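You operate a simulated robot arm through the tools that you are given. There is no shell and no other tool. Be economical: measure what you need, move in short steps, check, and stop when the job is done.

Carry out the task below with a simulated robot arm. There is one attempt and no reset: what you move stays moved.

JOB
Fetch the brown paper bag marked "GORSE 3" from the counter top and stand it on the yellow square tin.

Only the result counts: the job must be done as asked and must still hold three seconds after the hand-in. Knocking over, shifting, dropping, spilling or breaking anything else fails it.

ROBOT AND FRAMES
A 7-joint arm with a two-finger parallel gripper, fixed in place. Base frame: the origin is at the foot of the arm, x ahead of it, y to its left, z up; the work surface is at about z = 0. Lengths are in m, angles in degrees, forces in N, time in s.
With the tool pointing down near the work surface it reaches from about 0.24 to 0.62 m from the base axis. Its first joint turns from -66.0 to 66.0 degrees. Payload 2.6 kg.
Tool frame: the origin (TCP) lies between the finger pads and is the grasp point; the fingertips stand 0.03 m ahead of it; z points along the fingers, y is the line along which they close. The gripper opens to 0.094 m. The fingers are 0.028 m wide and 0.01 m thick; the gripper's body (0.05 by 0.096 m) begins 0.055 m behind the TCP.
Orientation is that of the tool frame in the base frame, as a unit quaternion [w, x, y, z]. With the fingers straight down and closing along the base's y, the tool's x points along the base's -x, its y along +y and its z along -z.

CONTROLS
- The arm moves only by the tool apply_moves. Its argument "increments" is a list of rows, each an object (a shift or turn left out is 0, a gripper value left out holds the last) with "gripper": the finger opening in m, from 0 to 0.094; "slide": the shift along the base's x, y, z in m, a list of three; "twist": the turn about the base's z in degrees. In form: [{"gripper": gripper, "slide": [x, y, z], "twist": twist}, ...]. A call has 1 to 12 rows; each row shifts and turns the commanded pose from where the row before left it. Each row takes 0.2 s and may step no farther than 0.05 m and 8.6 degrees from the row before; otherwise, or with a gripper value out of range, the whole call is refused. Where a pose cannot be reached the arm comes as near as it can. A force on the tool above 40 N (or 10 N above the force at the start of the call, whichever is more), or a blocked arm, ends the call early, and 0.2 s more pass. The fingers move at their own pace (about 0.072 m/s each) and stop on an object; they squeeze with about 33 N. The grip force told is the motor's: it shows also when the fingers shut on nothing. Time passes only in rows, and 0.2 s behind the last, so rows that do not move let the fingers close. It gives the time, the measured TCP pose, the force on the tool (base axes), the opening and the grip force at its end, in the units of the frame above (readings bear some noise), and new pictures: "views" is both (left out), scene, wrist or none.
- Cameras (640 x 400 px; columns grow to the right, rows downward): "scene" is fixed at [0.032, 0.4187, 0.5826]; the picture's right is [-0.80, -0.61, 0.00], its down [-0.26, 0.35, -0.90] and it looks along [0.54, -0.72, -0.44] (base axes); focal length 343 px, centre (320, 200). "wrist" rides on the gripper at [-0.037, 0, -0.058] in the tool frame; the picture's right is [0.00, -1.00, 0.00], its down [0.97, 0.00, -0.24] and it looks along [0.24, 0.00, 0.97] (tool axes); focal length 218 px, centre (320, 200).
- pixel_to_xyz(camera, pixels): for up to 12 pixels [column, row] of the newest picture of that camera ("zoom" is the newest enlarged one), the place [x, y, z] in the base frame of the surface seen there, good to about 0.003 m, but the place of the scene camera against the robot may be out by one fixed shift of up to 0.012 m in any direction. The clock stands still meanwhile.
- inspect(camera, box): a new picture of the part [left, top, right, bottom] of that camera's present view, enlarged. The clock stands still meanwhile.
- close_job(): hands the job in; it is judged then, once.

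Work in short steps. Measure before you move; look again where a grasp or a placing could have gone wrong, and mend it. You have 60 turns and 120 pictures in all, those below and enlarged ones among them. Open the gripper and draw the arm clear of the work before you hand the job in, unless the task says otherwise; then end with one line.

The tools are called after "Emit:" by a JSON object that holds its "api" and its "payload". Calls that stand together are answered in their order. apply_moves: Moves the arm, as the interface text tells. Its arguments: {"type":"object","properties":{"increments":{"type":"array"},"views":{"type":"string","enum":["both","scene","wrist","none"]}},"required":["increments"]} The other tools are called the same way: pixel_to_xyz (camera, pixels) gives the place of the surface under pixels of a picture; inspect (camera, box) takes an enlarged picture of a part of a camera's view; close_job () hands the job in.

At the start:

```text
time: 0.0
position: [0.3447, -0.1523, 0.2801]
tool_rot: [0.0, 0.0, 1.0, 0.0]
contact_force: [0.0, 0.2, 0.0]
gripper_width: 0.094
grasp_force: 0.0
```

scene: 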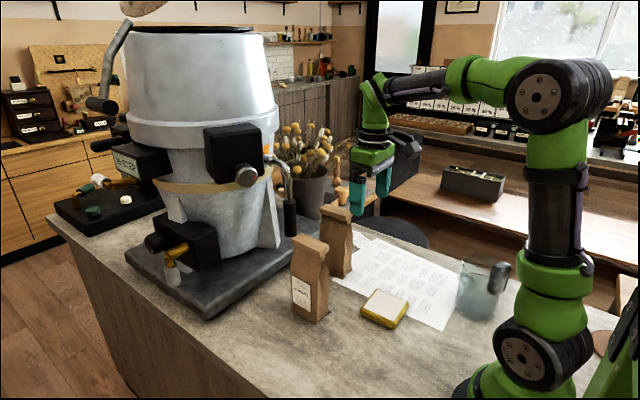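
wrist: 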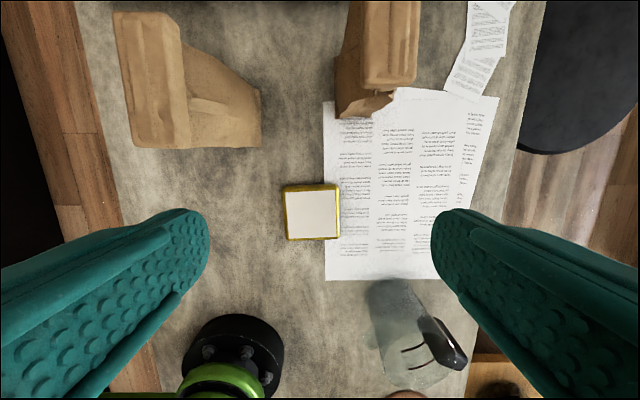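

I see two paper bags in the scene picture, at about (310,280) and (340,240). I enlarge them to read the labels.

Emit:
{"api": "inspect", "payload": {"camera": "scene", "box": [270, 190, 430, 340]}}

Emit:
{"api": "inspect", "payload": {"camera": "wrist", "box": [80, 0, 520, 275]}}

Emit:
{"api": "pixel_to_xyz", "payload": {"camera": "wrist", "pixels": [[150, 20], [180, 140], [145, 140], [255, 140], [165, 60], [390, 20], [390, 80], [360, 105], [290, 190], [335, 190], [335, 235], [290, 235]]}}

Emit:
{"api": "pixel_to_xyz", "payload": {"camera": "scene", "pixels": [[309, 238], [295, 240], [327, 246], [300, 295], [318, 318], [293, 308], [330, 300], [337, 212], [340, 250], [385, 305], [365, 308], [405, 308]]}}

```text
2.67 times, centred on (350, 265) of scene
```

zoom: 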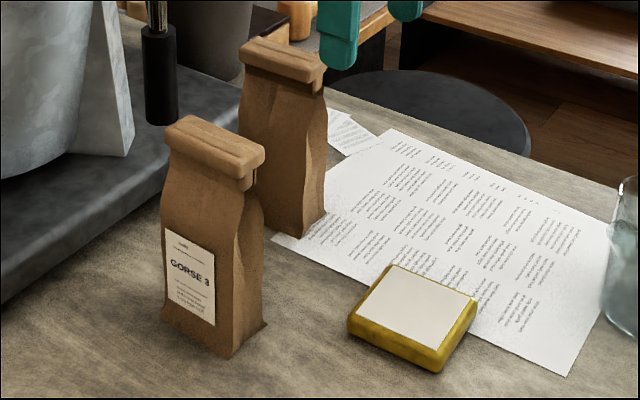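

```text
1.45 times, centred on (300, 138) of wrist
```

zoom: 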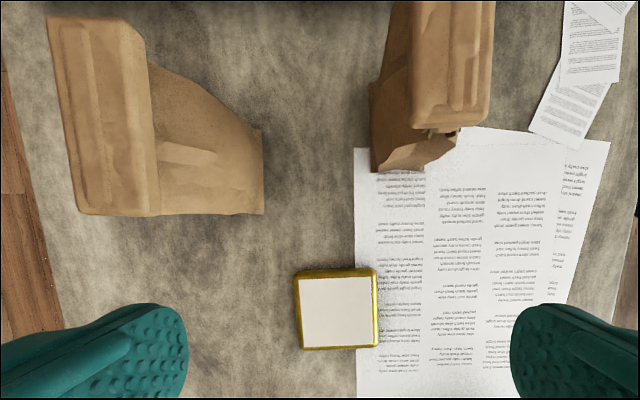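

```text
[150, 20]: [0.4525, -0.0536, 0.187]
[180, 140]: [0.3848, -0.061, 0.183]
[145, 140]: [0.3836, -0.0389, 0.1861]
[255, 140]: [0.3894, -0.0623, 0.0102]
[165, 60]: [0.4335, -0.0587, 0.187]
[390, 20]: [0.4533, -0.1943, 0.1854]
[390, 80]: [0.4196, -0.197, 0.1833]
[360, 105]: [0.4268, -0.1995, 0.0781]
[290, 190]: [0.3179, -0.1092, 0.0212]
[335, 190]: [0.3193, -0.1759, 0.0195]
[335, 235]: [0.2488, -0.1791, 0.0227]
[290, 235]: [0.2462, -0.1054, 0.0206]
```

```text
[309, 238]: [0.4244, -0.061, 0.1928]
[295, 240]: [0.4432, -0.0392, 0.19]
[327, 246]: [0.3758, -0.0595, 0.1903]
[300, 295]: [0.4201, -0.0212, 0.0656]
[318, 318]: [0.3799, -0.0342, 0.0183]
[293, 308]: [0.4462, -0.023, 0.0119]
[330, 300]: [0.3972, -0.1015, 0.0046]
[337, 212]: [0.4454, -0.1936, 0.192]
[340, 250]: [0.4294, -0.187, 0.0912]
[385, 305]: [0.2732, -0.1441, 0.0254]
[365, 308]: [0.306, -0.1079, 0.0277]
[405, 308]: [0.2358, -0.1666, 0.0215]
```

The label on the near bag (scene, 310,290) reads GORSE 3. Its top is near (0.42,-0.05,0.187), and the tin's centre is near (0.282,-0.142,0.021). Before I move above the bag, I measure the grinder's nearest parts and the bag's edges.

Emit:
{"api": "pixel_to_xyz", "payload": {"camera": "scene", "pixels": [[290, 220], [284, 175], [270, 230], [245, 175], [230, 150], [275, 110], [290, 245], [240, 280], [180, 275], [260, 80]]}}

Emit:
{"api": "pixel_to_xyz", "payload": {"camera": "wrist", "pixels": [[118, 18], [138, 145], [185, 143], [172, 18], [258, 95], [258, 144], [220, 143], [340, 110], [352, 80], [412, 80], [355, 8], [418, 8]]}}

Emit:
{"api": "pixel_to_xyz", "payload": {"camera": "wrist", "pixels": [[284, 191], [338, 186], [339, 238], [288, 240], [312, 212], [300, 200], [328, 200], [300, 228]]}}

```text
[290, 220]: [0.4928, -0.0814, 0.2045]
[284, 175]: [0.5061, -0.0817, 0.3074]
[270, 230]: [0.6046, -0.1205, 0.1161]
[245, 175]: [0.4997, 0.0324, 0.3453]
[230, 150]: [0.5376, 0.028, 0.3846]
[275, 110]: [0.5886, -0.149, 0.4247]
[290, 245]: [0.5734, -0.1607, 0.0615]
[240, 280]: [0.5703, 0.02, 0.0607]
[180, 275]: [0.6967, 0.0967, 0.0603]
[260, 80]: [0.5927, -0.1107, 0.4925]
```

```text
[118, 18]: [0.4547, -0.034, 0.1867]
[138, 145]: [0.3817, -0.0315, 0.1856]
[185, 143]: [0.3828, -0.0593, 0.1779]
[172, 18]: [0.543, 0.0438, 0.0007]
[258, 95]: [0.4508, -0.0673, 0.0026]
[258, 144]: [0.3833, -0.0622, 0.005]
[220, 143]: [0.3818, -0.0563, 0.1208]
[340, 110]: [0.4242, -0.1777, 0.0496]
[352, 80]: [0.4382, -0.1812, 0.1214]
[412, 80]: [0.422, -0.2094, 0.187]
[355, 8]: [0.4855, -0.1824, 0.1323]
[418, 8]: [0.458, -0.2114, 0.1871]
```

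```text
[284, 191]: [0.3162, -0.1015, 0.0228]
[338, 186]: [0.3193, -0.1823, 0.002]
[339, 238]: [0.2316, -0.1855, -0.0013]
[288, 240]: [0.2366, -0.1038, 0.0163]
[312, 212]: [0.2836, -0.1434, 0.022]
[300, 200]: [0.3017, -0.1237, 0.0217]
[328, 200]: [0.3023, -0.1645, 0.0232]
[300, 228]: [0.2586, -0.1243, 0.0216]
```

The grinder's handle comes as near as x≈0.493, so I'll grip the bag at x≈0.41 to keep clear of it. The bag's roll spans y from -0.032 to -0.063. I move above it at the present height and look.

Emit:
{"api": "apply_moves", "payload": {"increments": [{"gripper": 0.094, "slide": [0.02, 0.036, 0]}, {"slide": [0.0226, 0.036, 0]}, {"slide": [0.0227, 0.0343, 0]}, {}]}}

```text
time: 1.0
position: [0.4102, -0.0472, 0.2807]
tool_rot: [0.0, 0.0, 1.0, 0.0]
contact_force: [-0.3, 0.9, 0.6]
gripper_width: 0.094
grasp_force: 0.0
```

scene: 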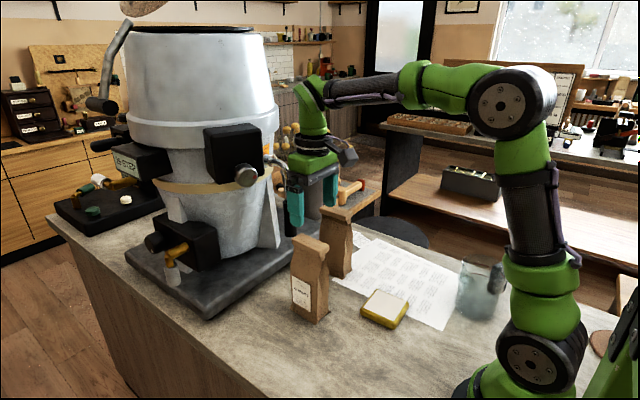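
wrist: 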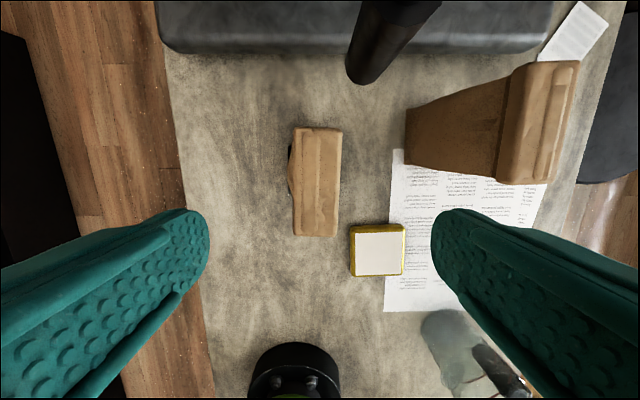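

The bag now sits between the fingers at (316,182), and the handle end shows at (368,75). I measure both precisely.

Emit:
{"api": "pixel_to_xyz", "payload": {"camera": "wrist", "pixels": [[297, 132], [339, 132], [296, 232], [335, 232], [318, 182], [290, 185], [370, 75], [355, 75], [400, 10], [365, 20], [356, 230], [400, 270]]}}

Emit:
{"api": "inspect", "payload": {"camera": "wrist", "box": [240, 90, 440, 290]}}

```text
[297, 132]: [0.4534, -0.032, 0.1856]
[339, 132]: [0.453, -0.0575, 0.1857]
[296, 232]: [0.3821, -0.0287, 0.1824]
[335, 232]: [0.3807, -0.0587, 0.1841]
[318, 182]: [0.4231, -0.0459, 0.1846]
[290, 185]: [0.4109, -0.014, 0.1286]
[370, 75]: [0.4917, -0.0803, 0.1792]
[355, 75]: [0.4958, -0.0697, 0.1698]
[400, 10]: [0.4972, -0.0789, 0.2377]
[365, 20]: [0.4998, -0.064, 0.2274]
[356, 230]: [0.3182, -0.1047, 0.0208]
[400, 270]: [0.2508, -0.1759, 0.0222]
```

```text
2.00 times, centred on (340, 190) of wrist
```

zoom: 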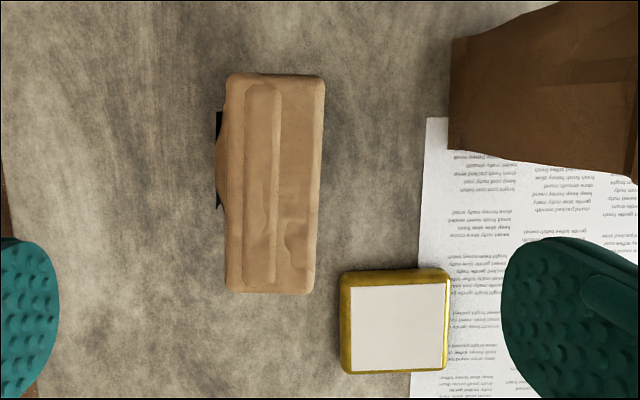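

The roll is centred at y≈-0.045 and the body bulges slightly toward +y. The handle at x≥0.49 clears the camera at x≈0.447. I go down to z≈0.165 with the gripper open.

Emit:
{"api": "apply_moves", "payload": {"increments": [{"slide": [0, 0.002, -0.04]}, {"slide": [0, 0, -0.04]}, {"slide": [0, 0, -0.035]}, {}]}}

```text
time: 2.0
position: [0.4115, -0.0469, 0.1629]
tool_rot: [0.0, 0.0, 1.0, 0.0]
contact_force: [0.3, -0.2, 0.6]
gripper_width: 0.0942
grasp_force: 0.0
```

scene: 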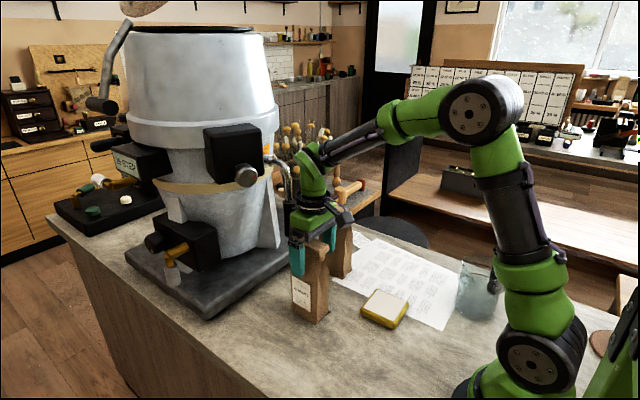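
wrist: 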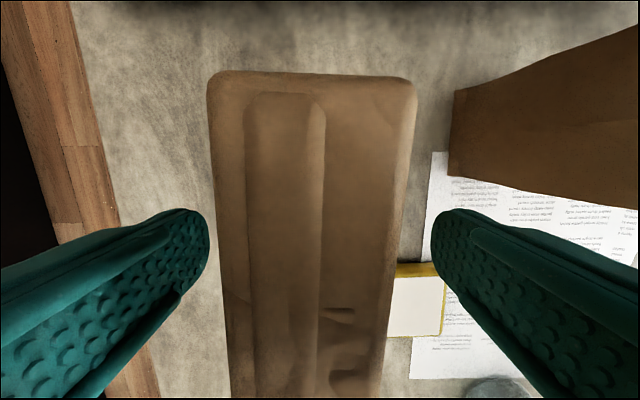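

Contact force is nil, and the roll spans columns 208–415, just left of the gripper's centre. I shift 0.002 toward +y and close gently in stages.

Emit:
{"api": "apply_moves", "payload": {"increments": [{"slide": [0, 0.002, 0], "gripper": 0.07}, {"gripper": 0.05}, {"gripper": 0.035}, {"gripper": 0.02}, {"gripper": 0.01}, {"gripper": 0.01}]}}

```text
time: 3.4
position: [0.4121, -0.0439, 0.1662]
tool_rot: [0.002, 0.0, 1.0, 0.0]
contact_force: [-4.0, 3.2, 13.5]
gripper_width: 0.0386
grasp_force: 32.9
```

scene: 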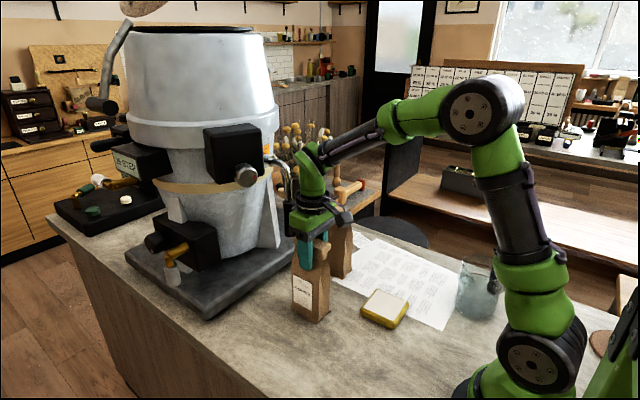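
wrist: 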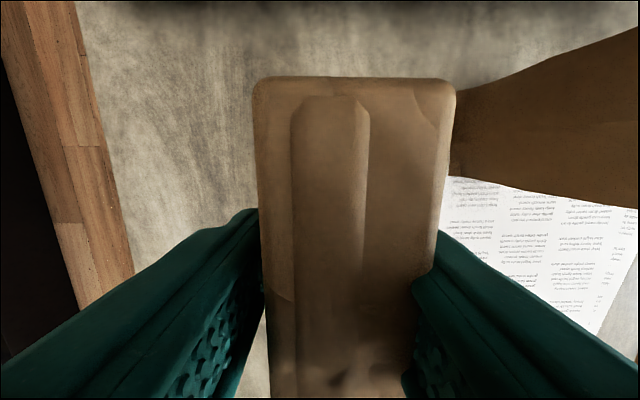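

The fingers stopped at 0.0386 with a 13.5 N upward force, and the roll has shifted right to about column 353. The tips may be pinching the tapered body, so I take a closer look.

Emit:
{"api": "inspect", "payload": {"camera": "scene", "box": [260, 180, 380, 340]}}

Emit:
{"api": "pixel_to_xyz", "payload": {"camera": "wrist", "pixels": [[262, 90], [440, 90], [265, 200], [435, 200], [350, 150]]}}

Emit:
{"api": "pixel_to_xyz", "payload": {"camera": "scene", "pixels": [[318, 318], [293, 308], [300, 295], [296, 270], [310, 300], [302, 275]]}}

```text
2.50 times, centred on (320, 260) of scene
```

zoom: 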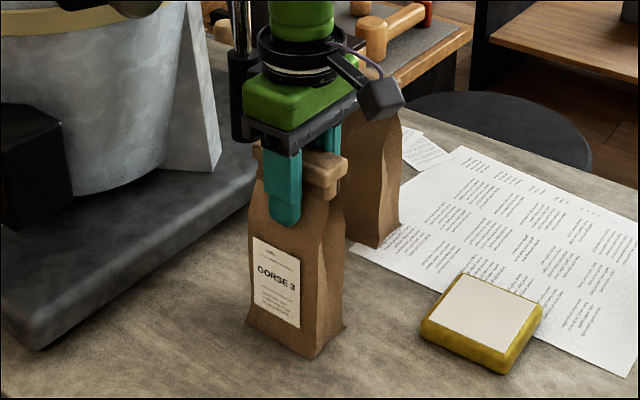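

```text
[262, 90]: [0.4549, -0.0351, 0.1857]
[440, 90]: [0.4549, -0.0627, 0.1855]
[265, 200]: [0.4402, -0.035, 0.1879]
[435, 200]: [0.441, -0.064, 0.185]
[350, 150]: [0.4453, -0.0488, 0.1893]
```

```text
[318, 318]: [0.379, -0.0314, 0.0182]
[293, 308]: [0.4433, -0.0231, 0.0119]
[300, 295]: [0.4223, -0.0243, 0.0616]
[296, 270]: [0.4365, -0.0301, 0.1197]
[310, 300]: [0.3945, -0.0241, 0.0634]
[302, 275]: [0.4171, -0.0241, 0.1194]
```

The tips pinch the tapered body (0.0386 wide), which is below the 0.03-wide roll. I open again, rise about 0.013 and look, so I can grip the roll's parallel sides instead.

Emit:
{"api": "apply_moves", "payload": {"increments": [{"gripper": 0.05}, {"gripper": 0.07}, {"slide": [0, 0, 0.013]}, {}]}}

```text
time: 4.4
position: [0.4117, -0.0447, 0.1782]
tool_rot: [0.0, 0.0, 1.0, 0.0]
contact_force: [-0.6, 0.5, -0.4]
gripper_width: 0.0701
grasp_force: 0.0
```

scene: 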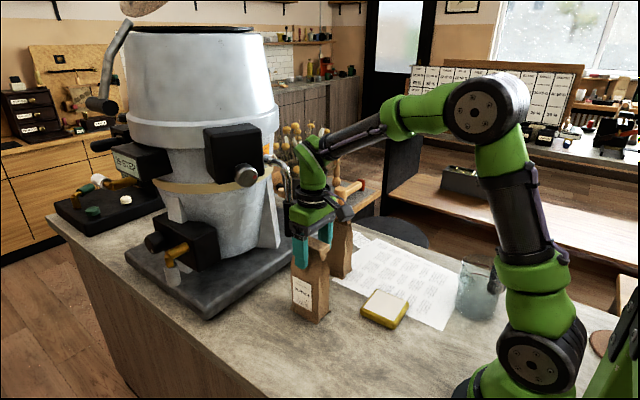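
wrist: 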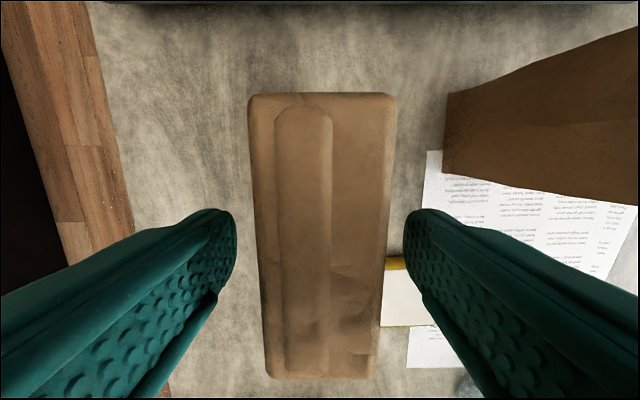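

The bag stands upright again, with the roll centred at column 322. I close on the roll.

Emit:
{"api": "apply_moves", "payload": {"increments": [{"gripper": 0.05}, {"gripper": 0.035}, {"gripper": 0.025}, {"gripper": 0.01}, {"gripper": 0.01}, {}]}}

```text
time: 5.8
position: [0.4112, -0.0429, 0.1773]
tool_rot: [0.0, 0.0, 1.0, 0.0]
contact_force: [-1.1, 1.6, 5.4]
gripper_width: 0.0255
grasp_force: 33.2
```

scene: 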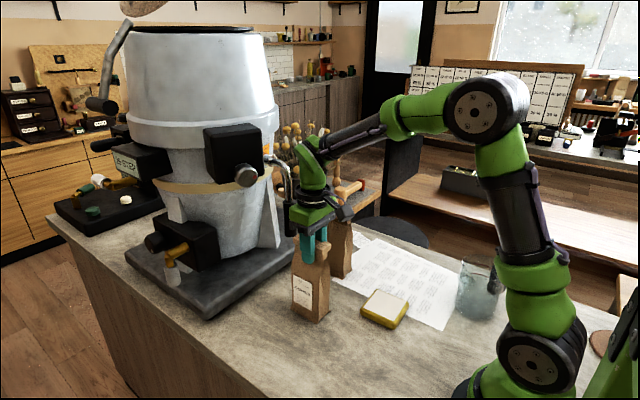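
wrist: 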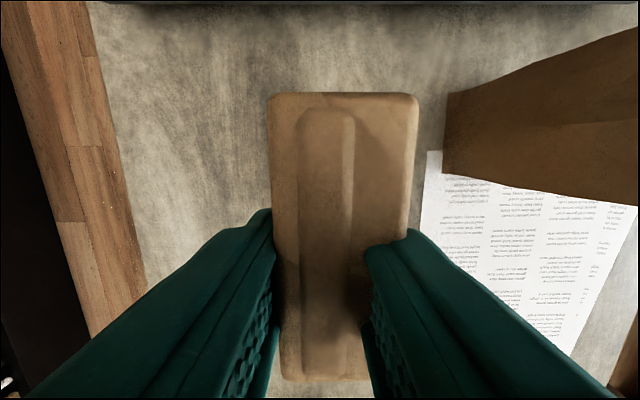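

The opening is 0.0255 and the grip force 33 N, a fairly parallel hold on the roll and neck. I lift 0.02 slowly as a test.

Emit:
{"api": "apply_moves", "payload": {"increments": [{"slide": [0, 0, 0.01]}, {"slide": [0, 0, 0.01]}, {}]}}

Emit:
{"api": "inspect", "payload": {"camera": "scene", "box": [260, 180, 380, 340]}}

```text
time: 6.6
position: [0.4089, -0.0444, 0.1977]
tool_rot: [0.0, 0.0, 1.0, 0.0]
contact_force: [0.2, 0.0, -1.0]
gripper_width: 0.0255
grasp_force: 32.5
```

scene: 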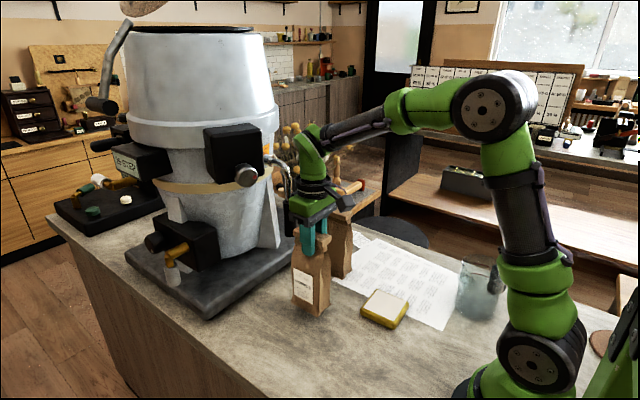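
wrist: 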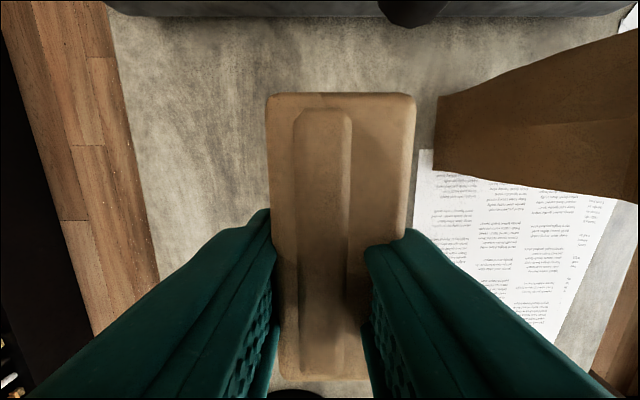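

```text
2.50 times, centred on (320, 260) of scene
```

zoom: 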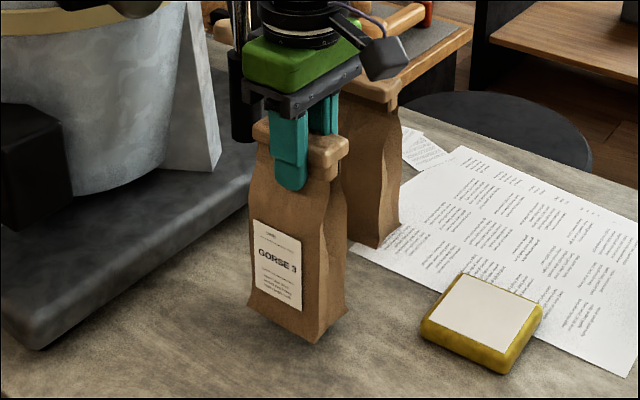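

The lift holds with a nearly weightless load, and the bag hangs about upright. I raise it 0.04 more, draw back in -x away from the grinder and the other bag, then check how it hangs.

Emit:
{"api": "apply_moves", "payload": {"increments": [{"slide": [0, 0, 0.02]}, {"slide": [0, 0, 0.025]}, {"slide": [-0.03, 0, 0]}, {"slide": [-0.035, 0, 0]}, {"slide": [-0.035, -0.02, 0]}, {"slide": [-0.032, -0.025, 0]}, {"slide": [0, -0.027, 0]}, {"slide": [0, -0.026, 0]}, {}, {}]}}

Emit:
{"api": "inspect", "payload": {"camera": "scene", "box": [300, 160, 500, 340]}}

```text
time: 8.8
position: [0.2777, -0.1381, 0.2413]
tool_rot: [0.0, 0.0, 1.0, 0.0]
contact_force: [-0.6, 1.8, -2.0]
gripper_width: 0.0254
grasp_force: 33.0
```

scene: 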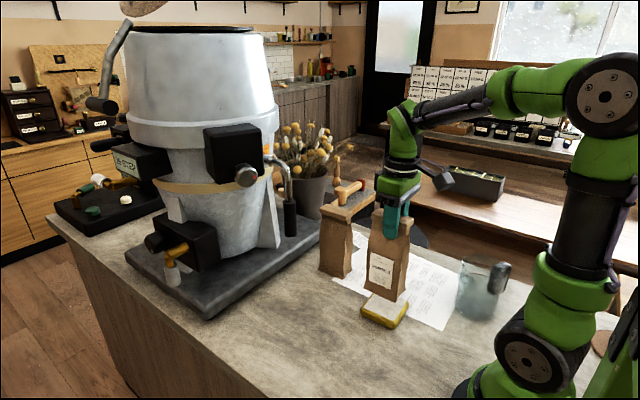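
wrist: 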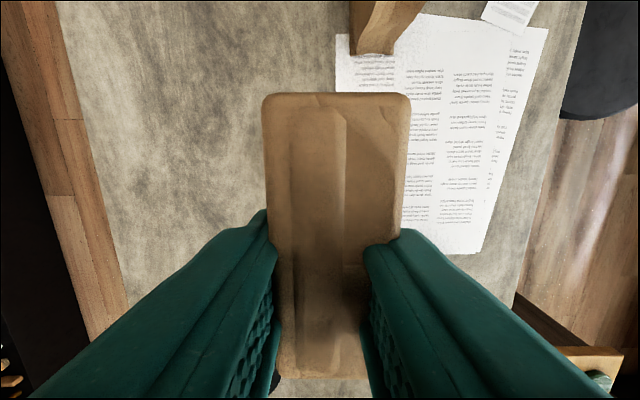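

```text
2.22 times, centred on (400, 250) of scene
```

zoom: 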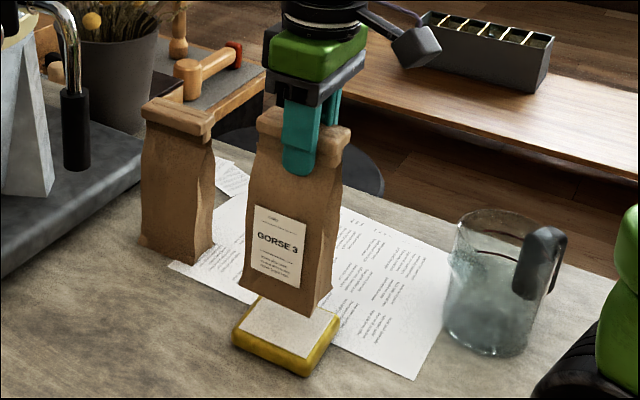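

The bag now hangs above the tin. I measure the bag's bottom corners at zoom (243,285), (303,312), (329,288), and the tin's top edges in the same picture so the camera shift cancels.

Emit:
{"api": "pixel_to_xyz", "payload": {"camera": "zoom", "pixels": [[245, 284], [304, 311], [328, 288], [275, 260], [275, 292], [238, 333], [300, 362], [338, 318], [275, 325], [318, 235], [262, 200], [300, 250]]}}

```text
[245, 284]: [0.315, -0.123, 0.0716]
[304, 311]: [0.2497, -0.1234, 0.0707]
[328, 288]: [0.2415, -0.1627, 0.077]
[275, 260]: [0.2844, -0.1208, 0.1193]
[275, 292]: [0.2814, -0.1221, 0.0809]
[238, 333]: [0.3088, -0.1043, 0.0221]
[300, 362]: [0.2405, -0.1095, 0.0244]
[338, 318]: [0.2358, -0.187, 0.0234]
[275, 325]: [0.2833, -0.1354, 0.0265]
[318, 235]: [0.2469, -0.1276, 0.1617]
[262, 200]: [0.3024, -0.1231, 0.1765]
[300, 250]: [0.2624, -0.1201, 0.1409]
```

The bag's base is centred near (0.280,-0.144) and the tin near (0.276,-0.146) in the same frame, with a gap of about 0.043. I correct by (-0.002,-0.003) and go down 0.035.

Emit:
{"api": "apply_moves", "payload": {"increments": [{"slide": [-0.002, -0.003, 0]}, {"slide": [0, 0, -0.015]}, {"slide": [0, 0, -0.012]}, {"slide": [0, 0, -0.008]}, {}], "views": "scene"}}

Emit:
{"api": "inspect", "payload": {"camera": "scene", "box": [330, 220, 450, 340]}}

```text
time: 10.0
position: [0.2772, -0.1436, 0.2056]
tool_rot: [0.0, -0.001, 1.0, 0.0]
contact_force: [0.0, -0.1, -1.8]
gripper_width: 0.0247
grasp_force: 33.3
```

scene: 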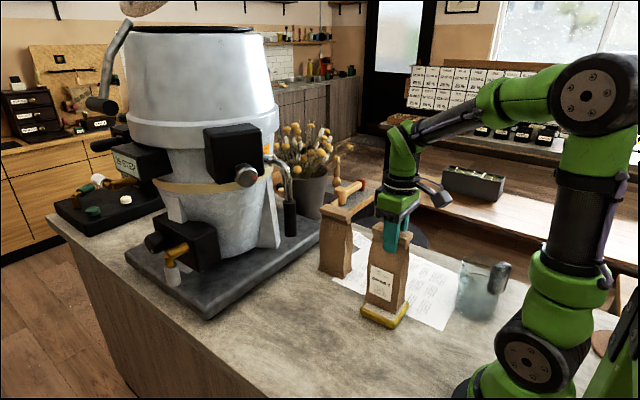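

```text
3.33 times, centred on (390, 280) of scene
```

zoom: 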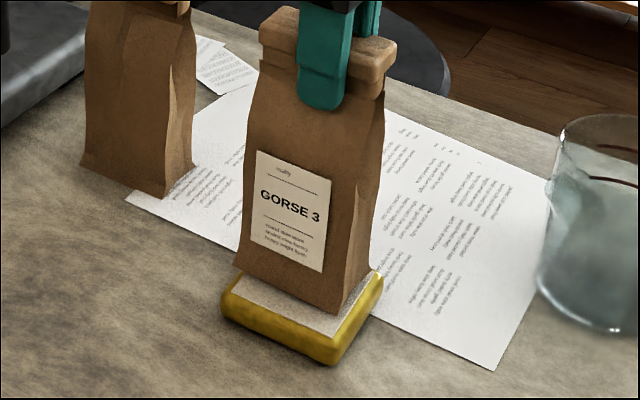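

The bag is just above the tin. I measure its bottom edge against the tin's edges before the last few millimetres.

Emit:
{"api": "pixel_to_xyz", "payload": {"camera": "zoom", "pixels": [[238, 262], [285, 290], [336, 310], [366, 280], [240, 276], [290, 308], [330, 332], [374, 280], [228, 292], [325, 338], [378, 275]]}}

```text
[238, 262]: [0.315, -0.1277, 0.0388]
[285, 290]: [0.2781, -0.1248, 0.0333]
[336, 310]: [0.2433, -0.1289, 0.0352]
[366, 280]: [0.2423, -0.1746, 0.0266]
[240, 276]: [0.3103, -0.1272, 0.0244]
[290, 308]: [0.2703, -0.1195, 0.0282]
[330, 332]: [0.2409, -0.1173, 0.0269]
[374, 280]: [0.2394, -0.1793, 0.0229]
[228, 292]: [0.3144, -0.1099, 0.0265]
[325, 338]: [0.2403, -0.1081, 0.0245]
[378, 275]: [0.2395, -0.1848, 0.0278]
```

The base spans y -0.127 to -0.173 within the tin's -0.108 to -0.187, and x fits as well, with a gap of about 0.006. I nudge slightly and lower in small steps.

Emit:
{"api": "apply_moves", "payload": {"increments": [{"slide": [-0.002, 0.002, 0]}, {"slide": [0, 0, -0.003]}, {"slide": [0, 0, -0.002]}, {}], "views": "none"}}

Emit:
{"api": "inspect", "payload": {"camera": "scene", "box": [330, 220, 450, 340]}}

```text
time: 11.0
position: [0.2744, -0.1404, 0.2018]
tool_rot: [0.0, -0.001, 1.0, -0.001]
contact_force: [-0.1, -0.2, -1.9]
gripper_width: 0.025
grasp_force: 32.6
```

```text
3.33 times, centred on (390, 280) of scene
```

zoom: 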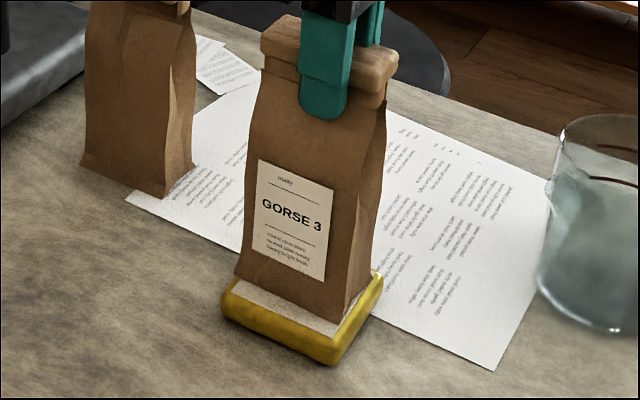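

Force is still -1.9 N, which is just the load, so there is no contact yet. I lower in 1 mm steps.

Emit:
{"api": "apply_moves", "payload": {"increments": [{"slide": [0, 0, -0.001]}, {"slide": [0, 0, -0.001]}, {}], "views": "none"}}

```text
time: 11.8
position: [0.2725, -0.1424, 0.2003]
tool_rot: [0.0, 0.001, 1.0, -0.001]
contact_force: [-4.6, -1.6, 12.1]
gripper_width: 0.025
grasp_force: 33.5
```

Contact: the force has risen to +12 N. I ease up 0.0005 and look before letting go.

Emit:
{"api": "apply_moves", "payload": {"increments": [{"slide": [0, 0, 0.0005]}, {}]}}

Emit:
{"api": "inspect", "payload": {"camera": "scene", "box": [330, 220, 450, 340]}}

```text
time: 12.4
position: [0.2733, -0.1423, 0.2006]
tool_rot: [0.0, 0.0, 1.0, 0.0]
contact_force: [-1.4, -2.5, 5.6]
gripper_width: 0.0248
grasp_force: 33.1
```

scene: 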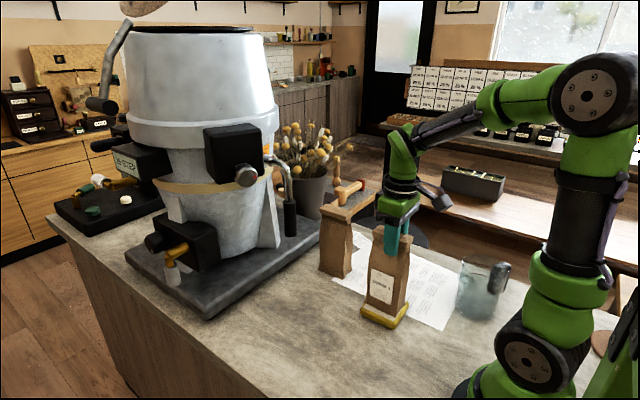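
wrist: 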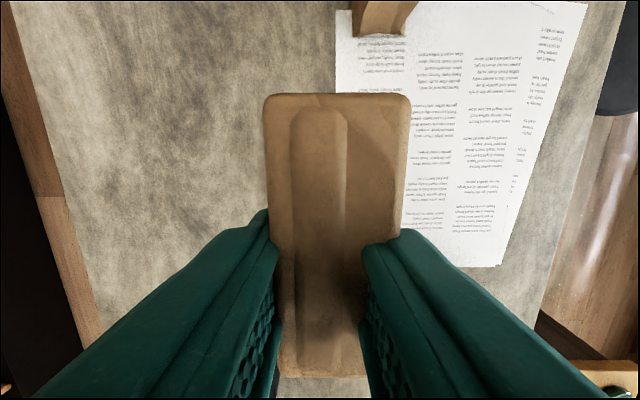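

```text
3.33 times, centred on (390, 280) of scene
```

zoom: 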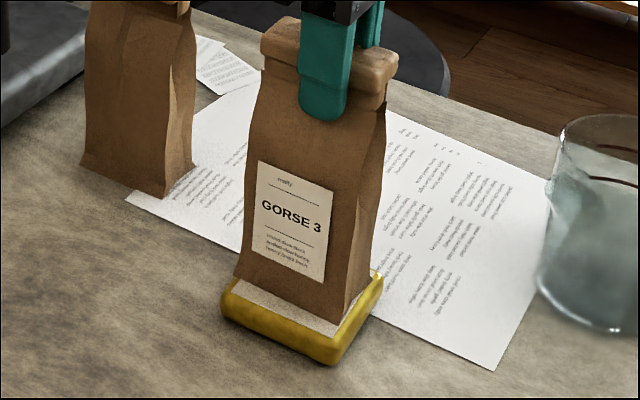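

The bag sits on the tin and is well inside its edges. I open gently and evenly, in small steps.

Emit:
{"api": "apply_moves", "payload": {"increments": [{"gripper": 0.027}, {"gripper": 0.03}, {"gripper": 0.034}, {"gripper": 0.04}, {"gripper": 0.05}, {"gripper": 0.062}, {}]}}

Emit:
{"api": "inspect", "payload": {"camera": "scene", "box": [330, 220, 450, 340]}}

```text
time: 14.0
position: [0.2744, -0.142, 0.2019]
tool_rot: [0.0, 0.0, 1.0, 0.0]
contact_force: [-0.5, -0.4, -0.4]
gripper_width: 0.0621
grasp_force: 0.0
```

scene: 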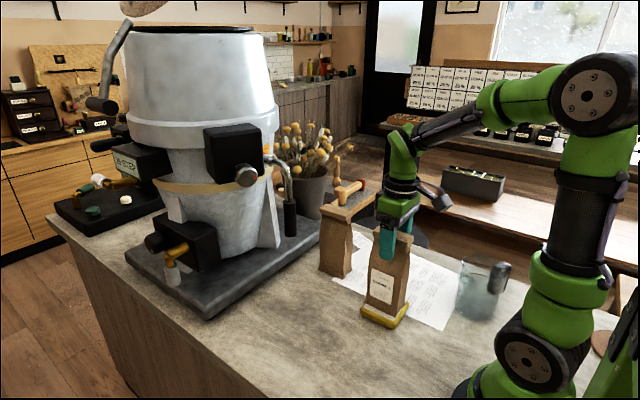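
wrist: 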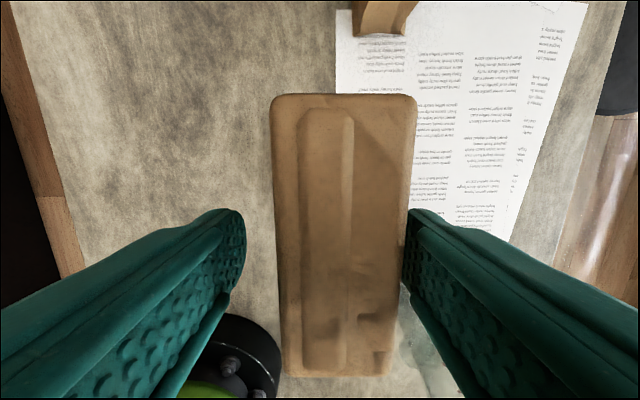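

```text
3.33 times, centred on (390, 280) of scene
```

zoom: 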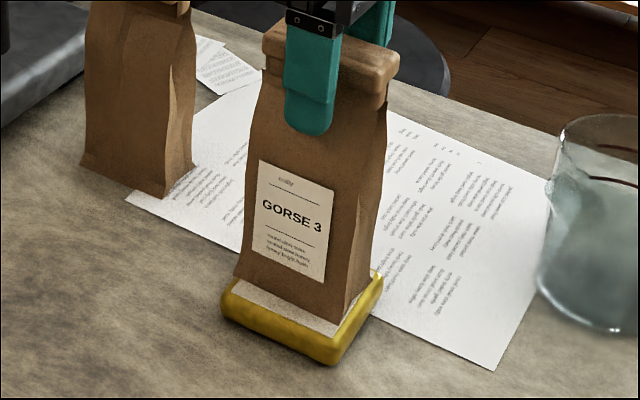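

The bag stands freely, but the right finger is close to the roll (columns 408 and 415). I shift -0.004 in y, open fully and rise straight up.

Emit:
{"api": "apply_moves", "payload": {"increments": [{"gripper": 0.075, "slide": [0, -0.002, 0]}, {"gripper": 0.092, "slide": [0, -0.002, 0]}, {}, {"slide": [0, 0, 0.02]}, {"slide": [0, 0, 0.03]}, {"slide": [0, 0, 0.04]}, {"slide": [0, 0, 0.03]}, {}, {}]}}

Emit:
{"api": "inspect", "payload": {"camera": "scene", "box": [330, 200, 450, 340]}}

```text
time: 16.0
position: [0.2751, -0.1464, 0.3198]
tool_rot: [0.0, 0.001, 1.0, 0.0]
contact_force: [-0.4, -0.3, 1.4]
gripper_width: 0.092
grasp_force: 0.0
```

scene: 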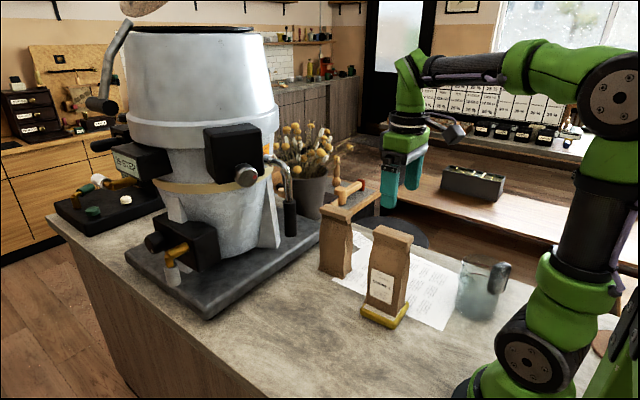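
wrist: 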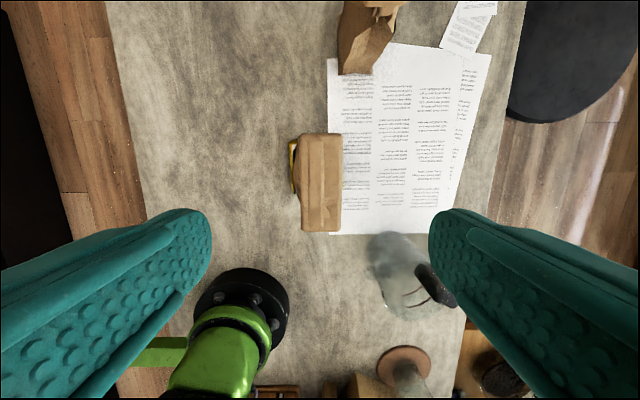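

```text
2.86 times, centred on (390, 270) of scene
```

zoom: 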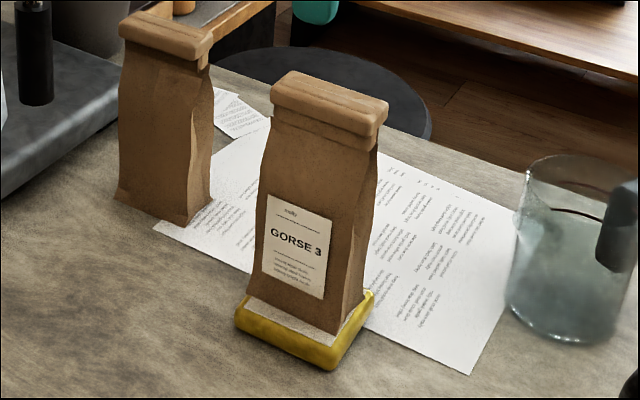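

The bag stands upright and centred on the tin, the arm is clear with the gripper open, and the other bag and the jug are where they were. I hand the job in.

Emit:
{"api": "close_job", "payload": {}}

```text
The job is handed in.
```

The "GORSE 3" bag is standing upright on the yellow square tin; the arm is clear, and nothing else looked moved in the last pictures.
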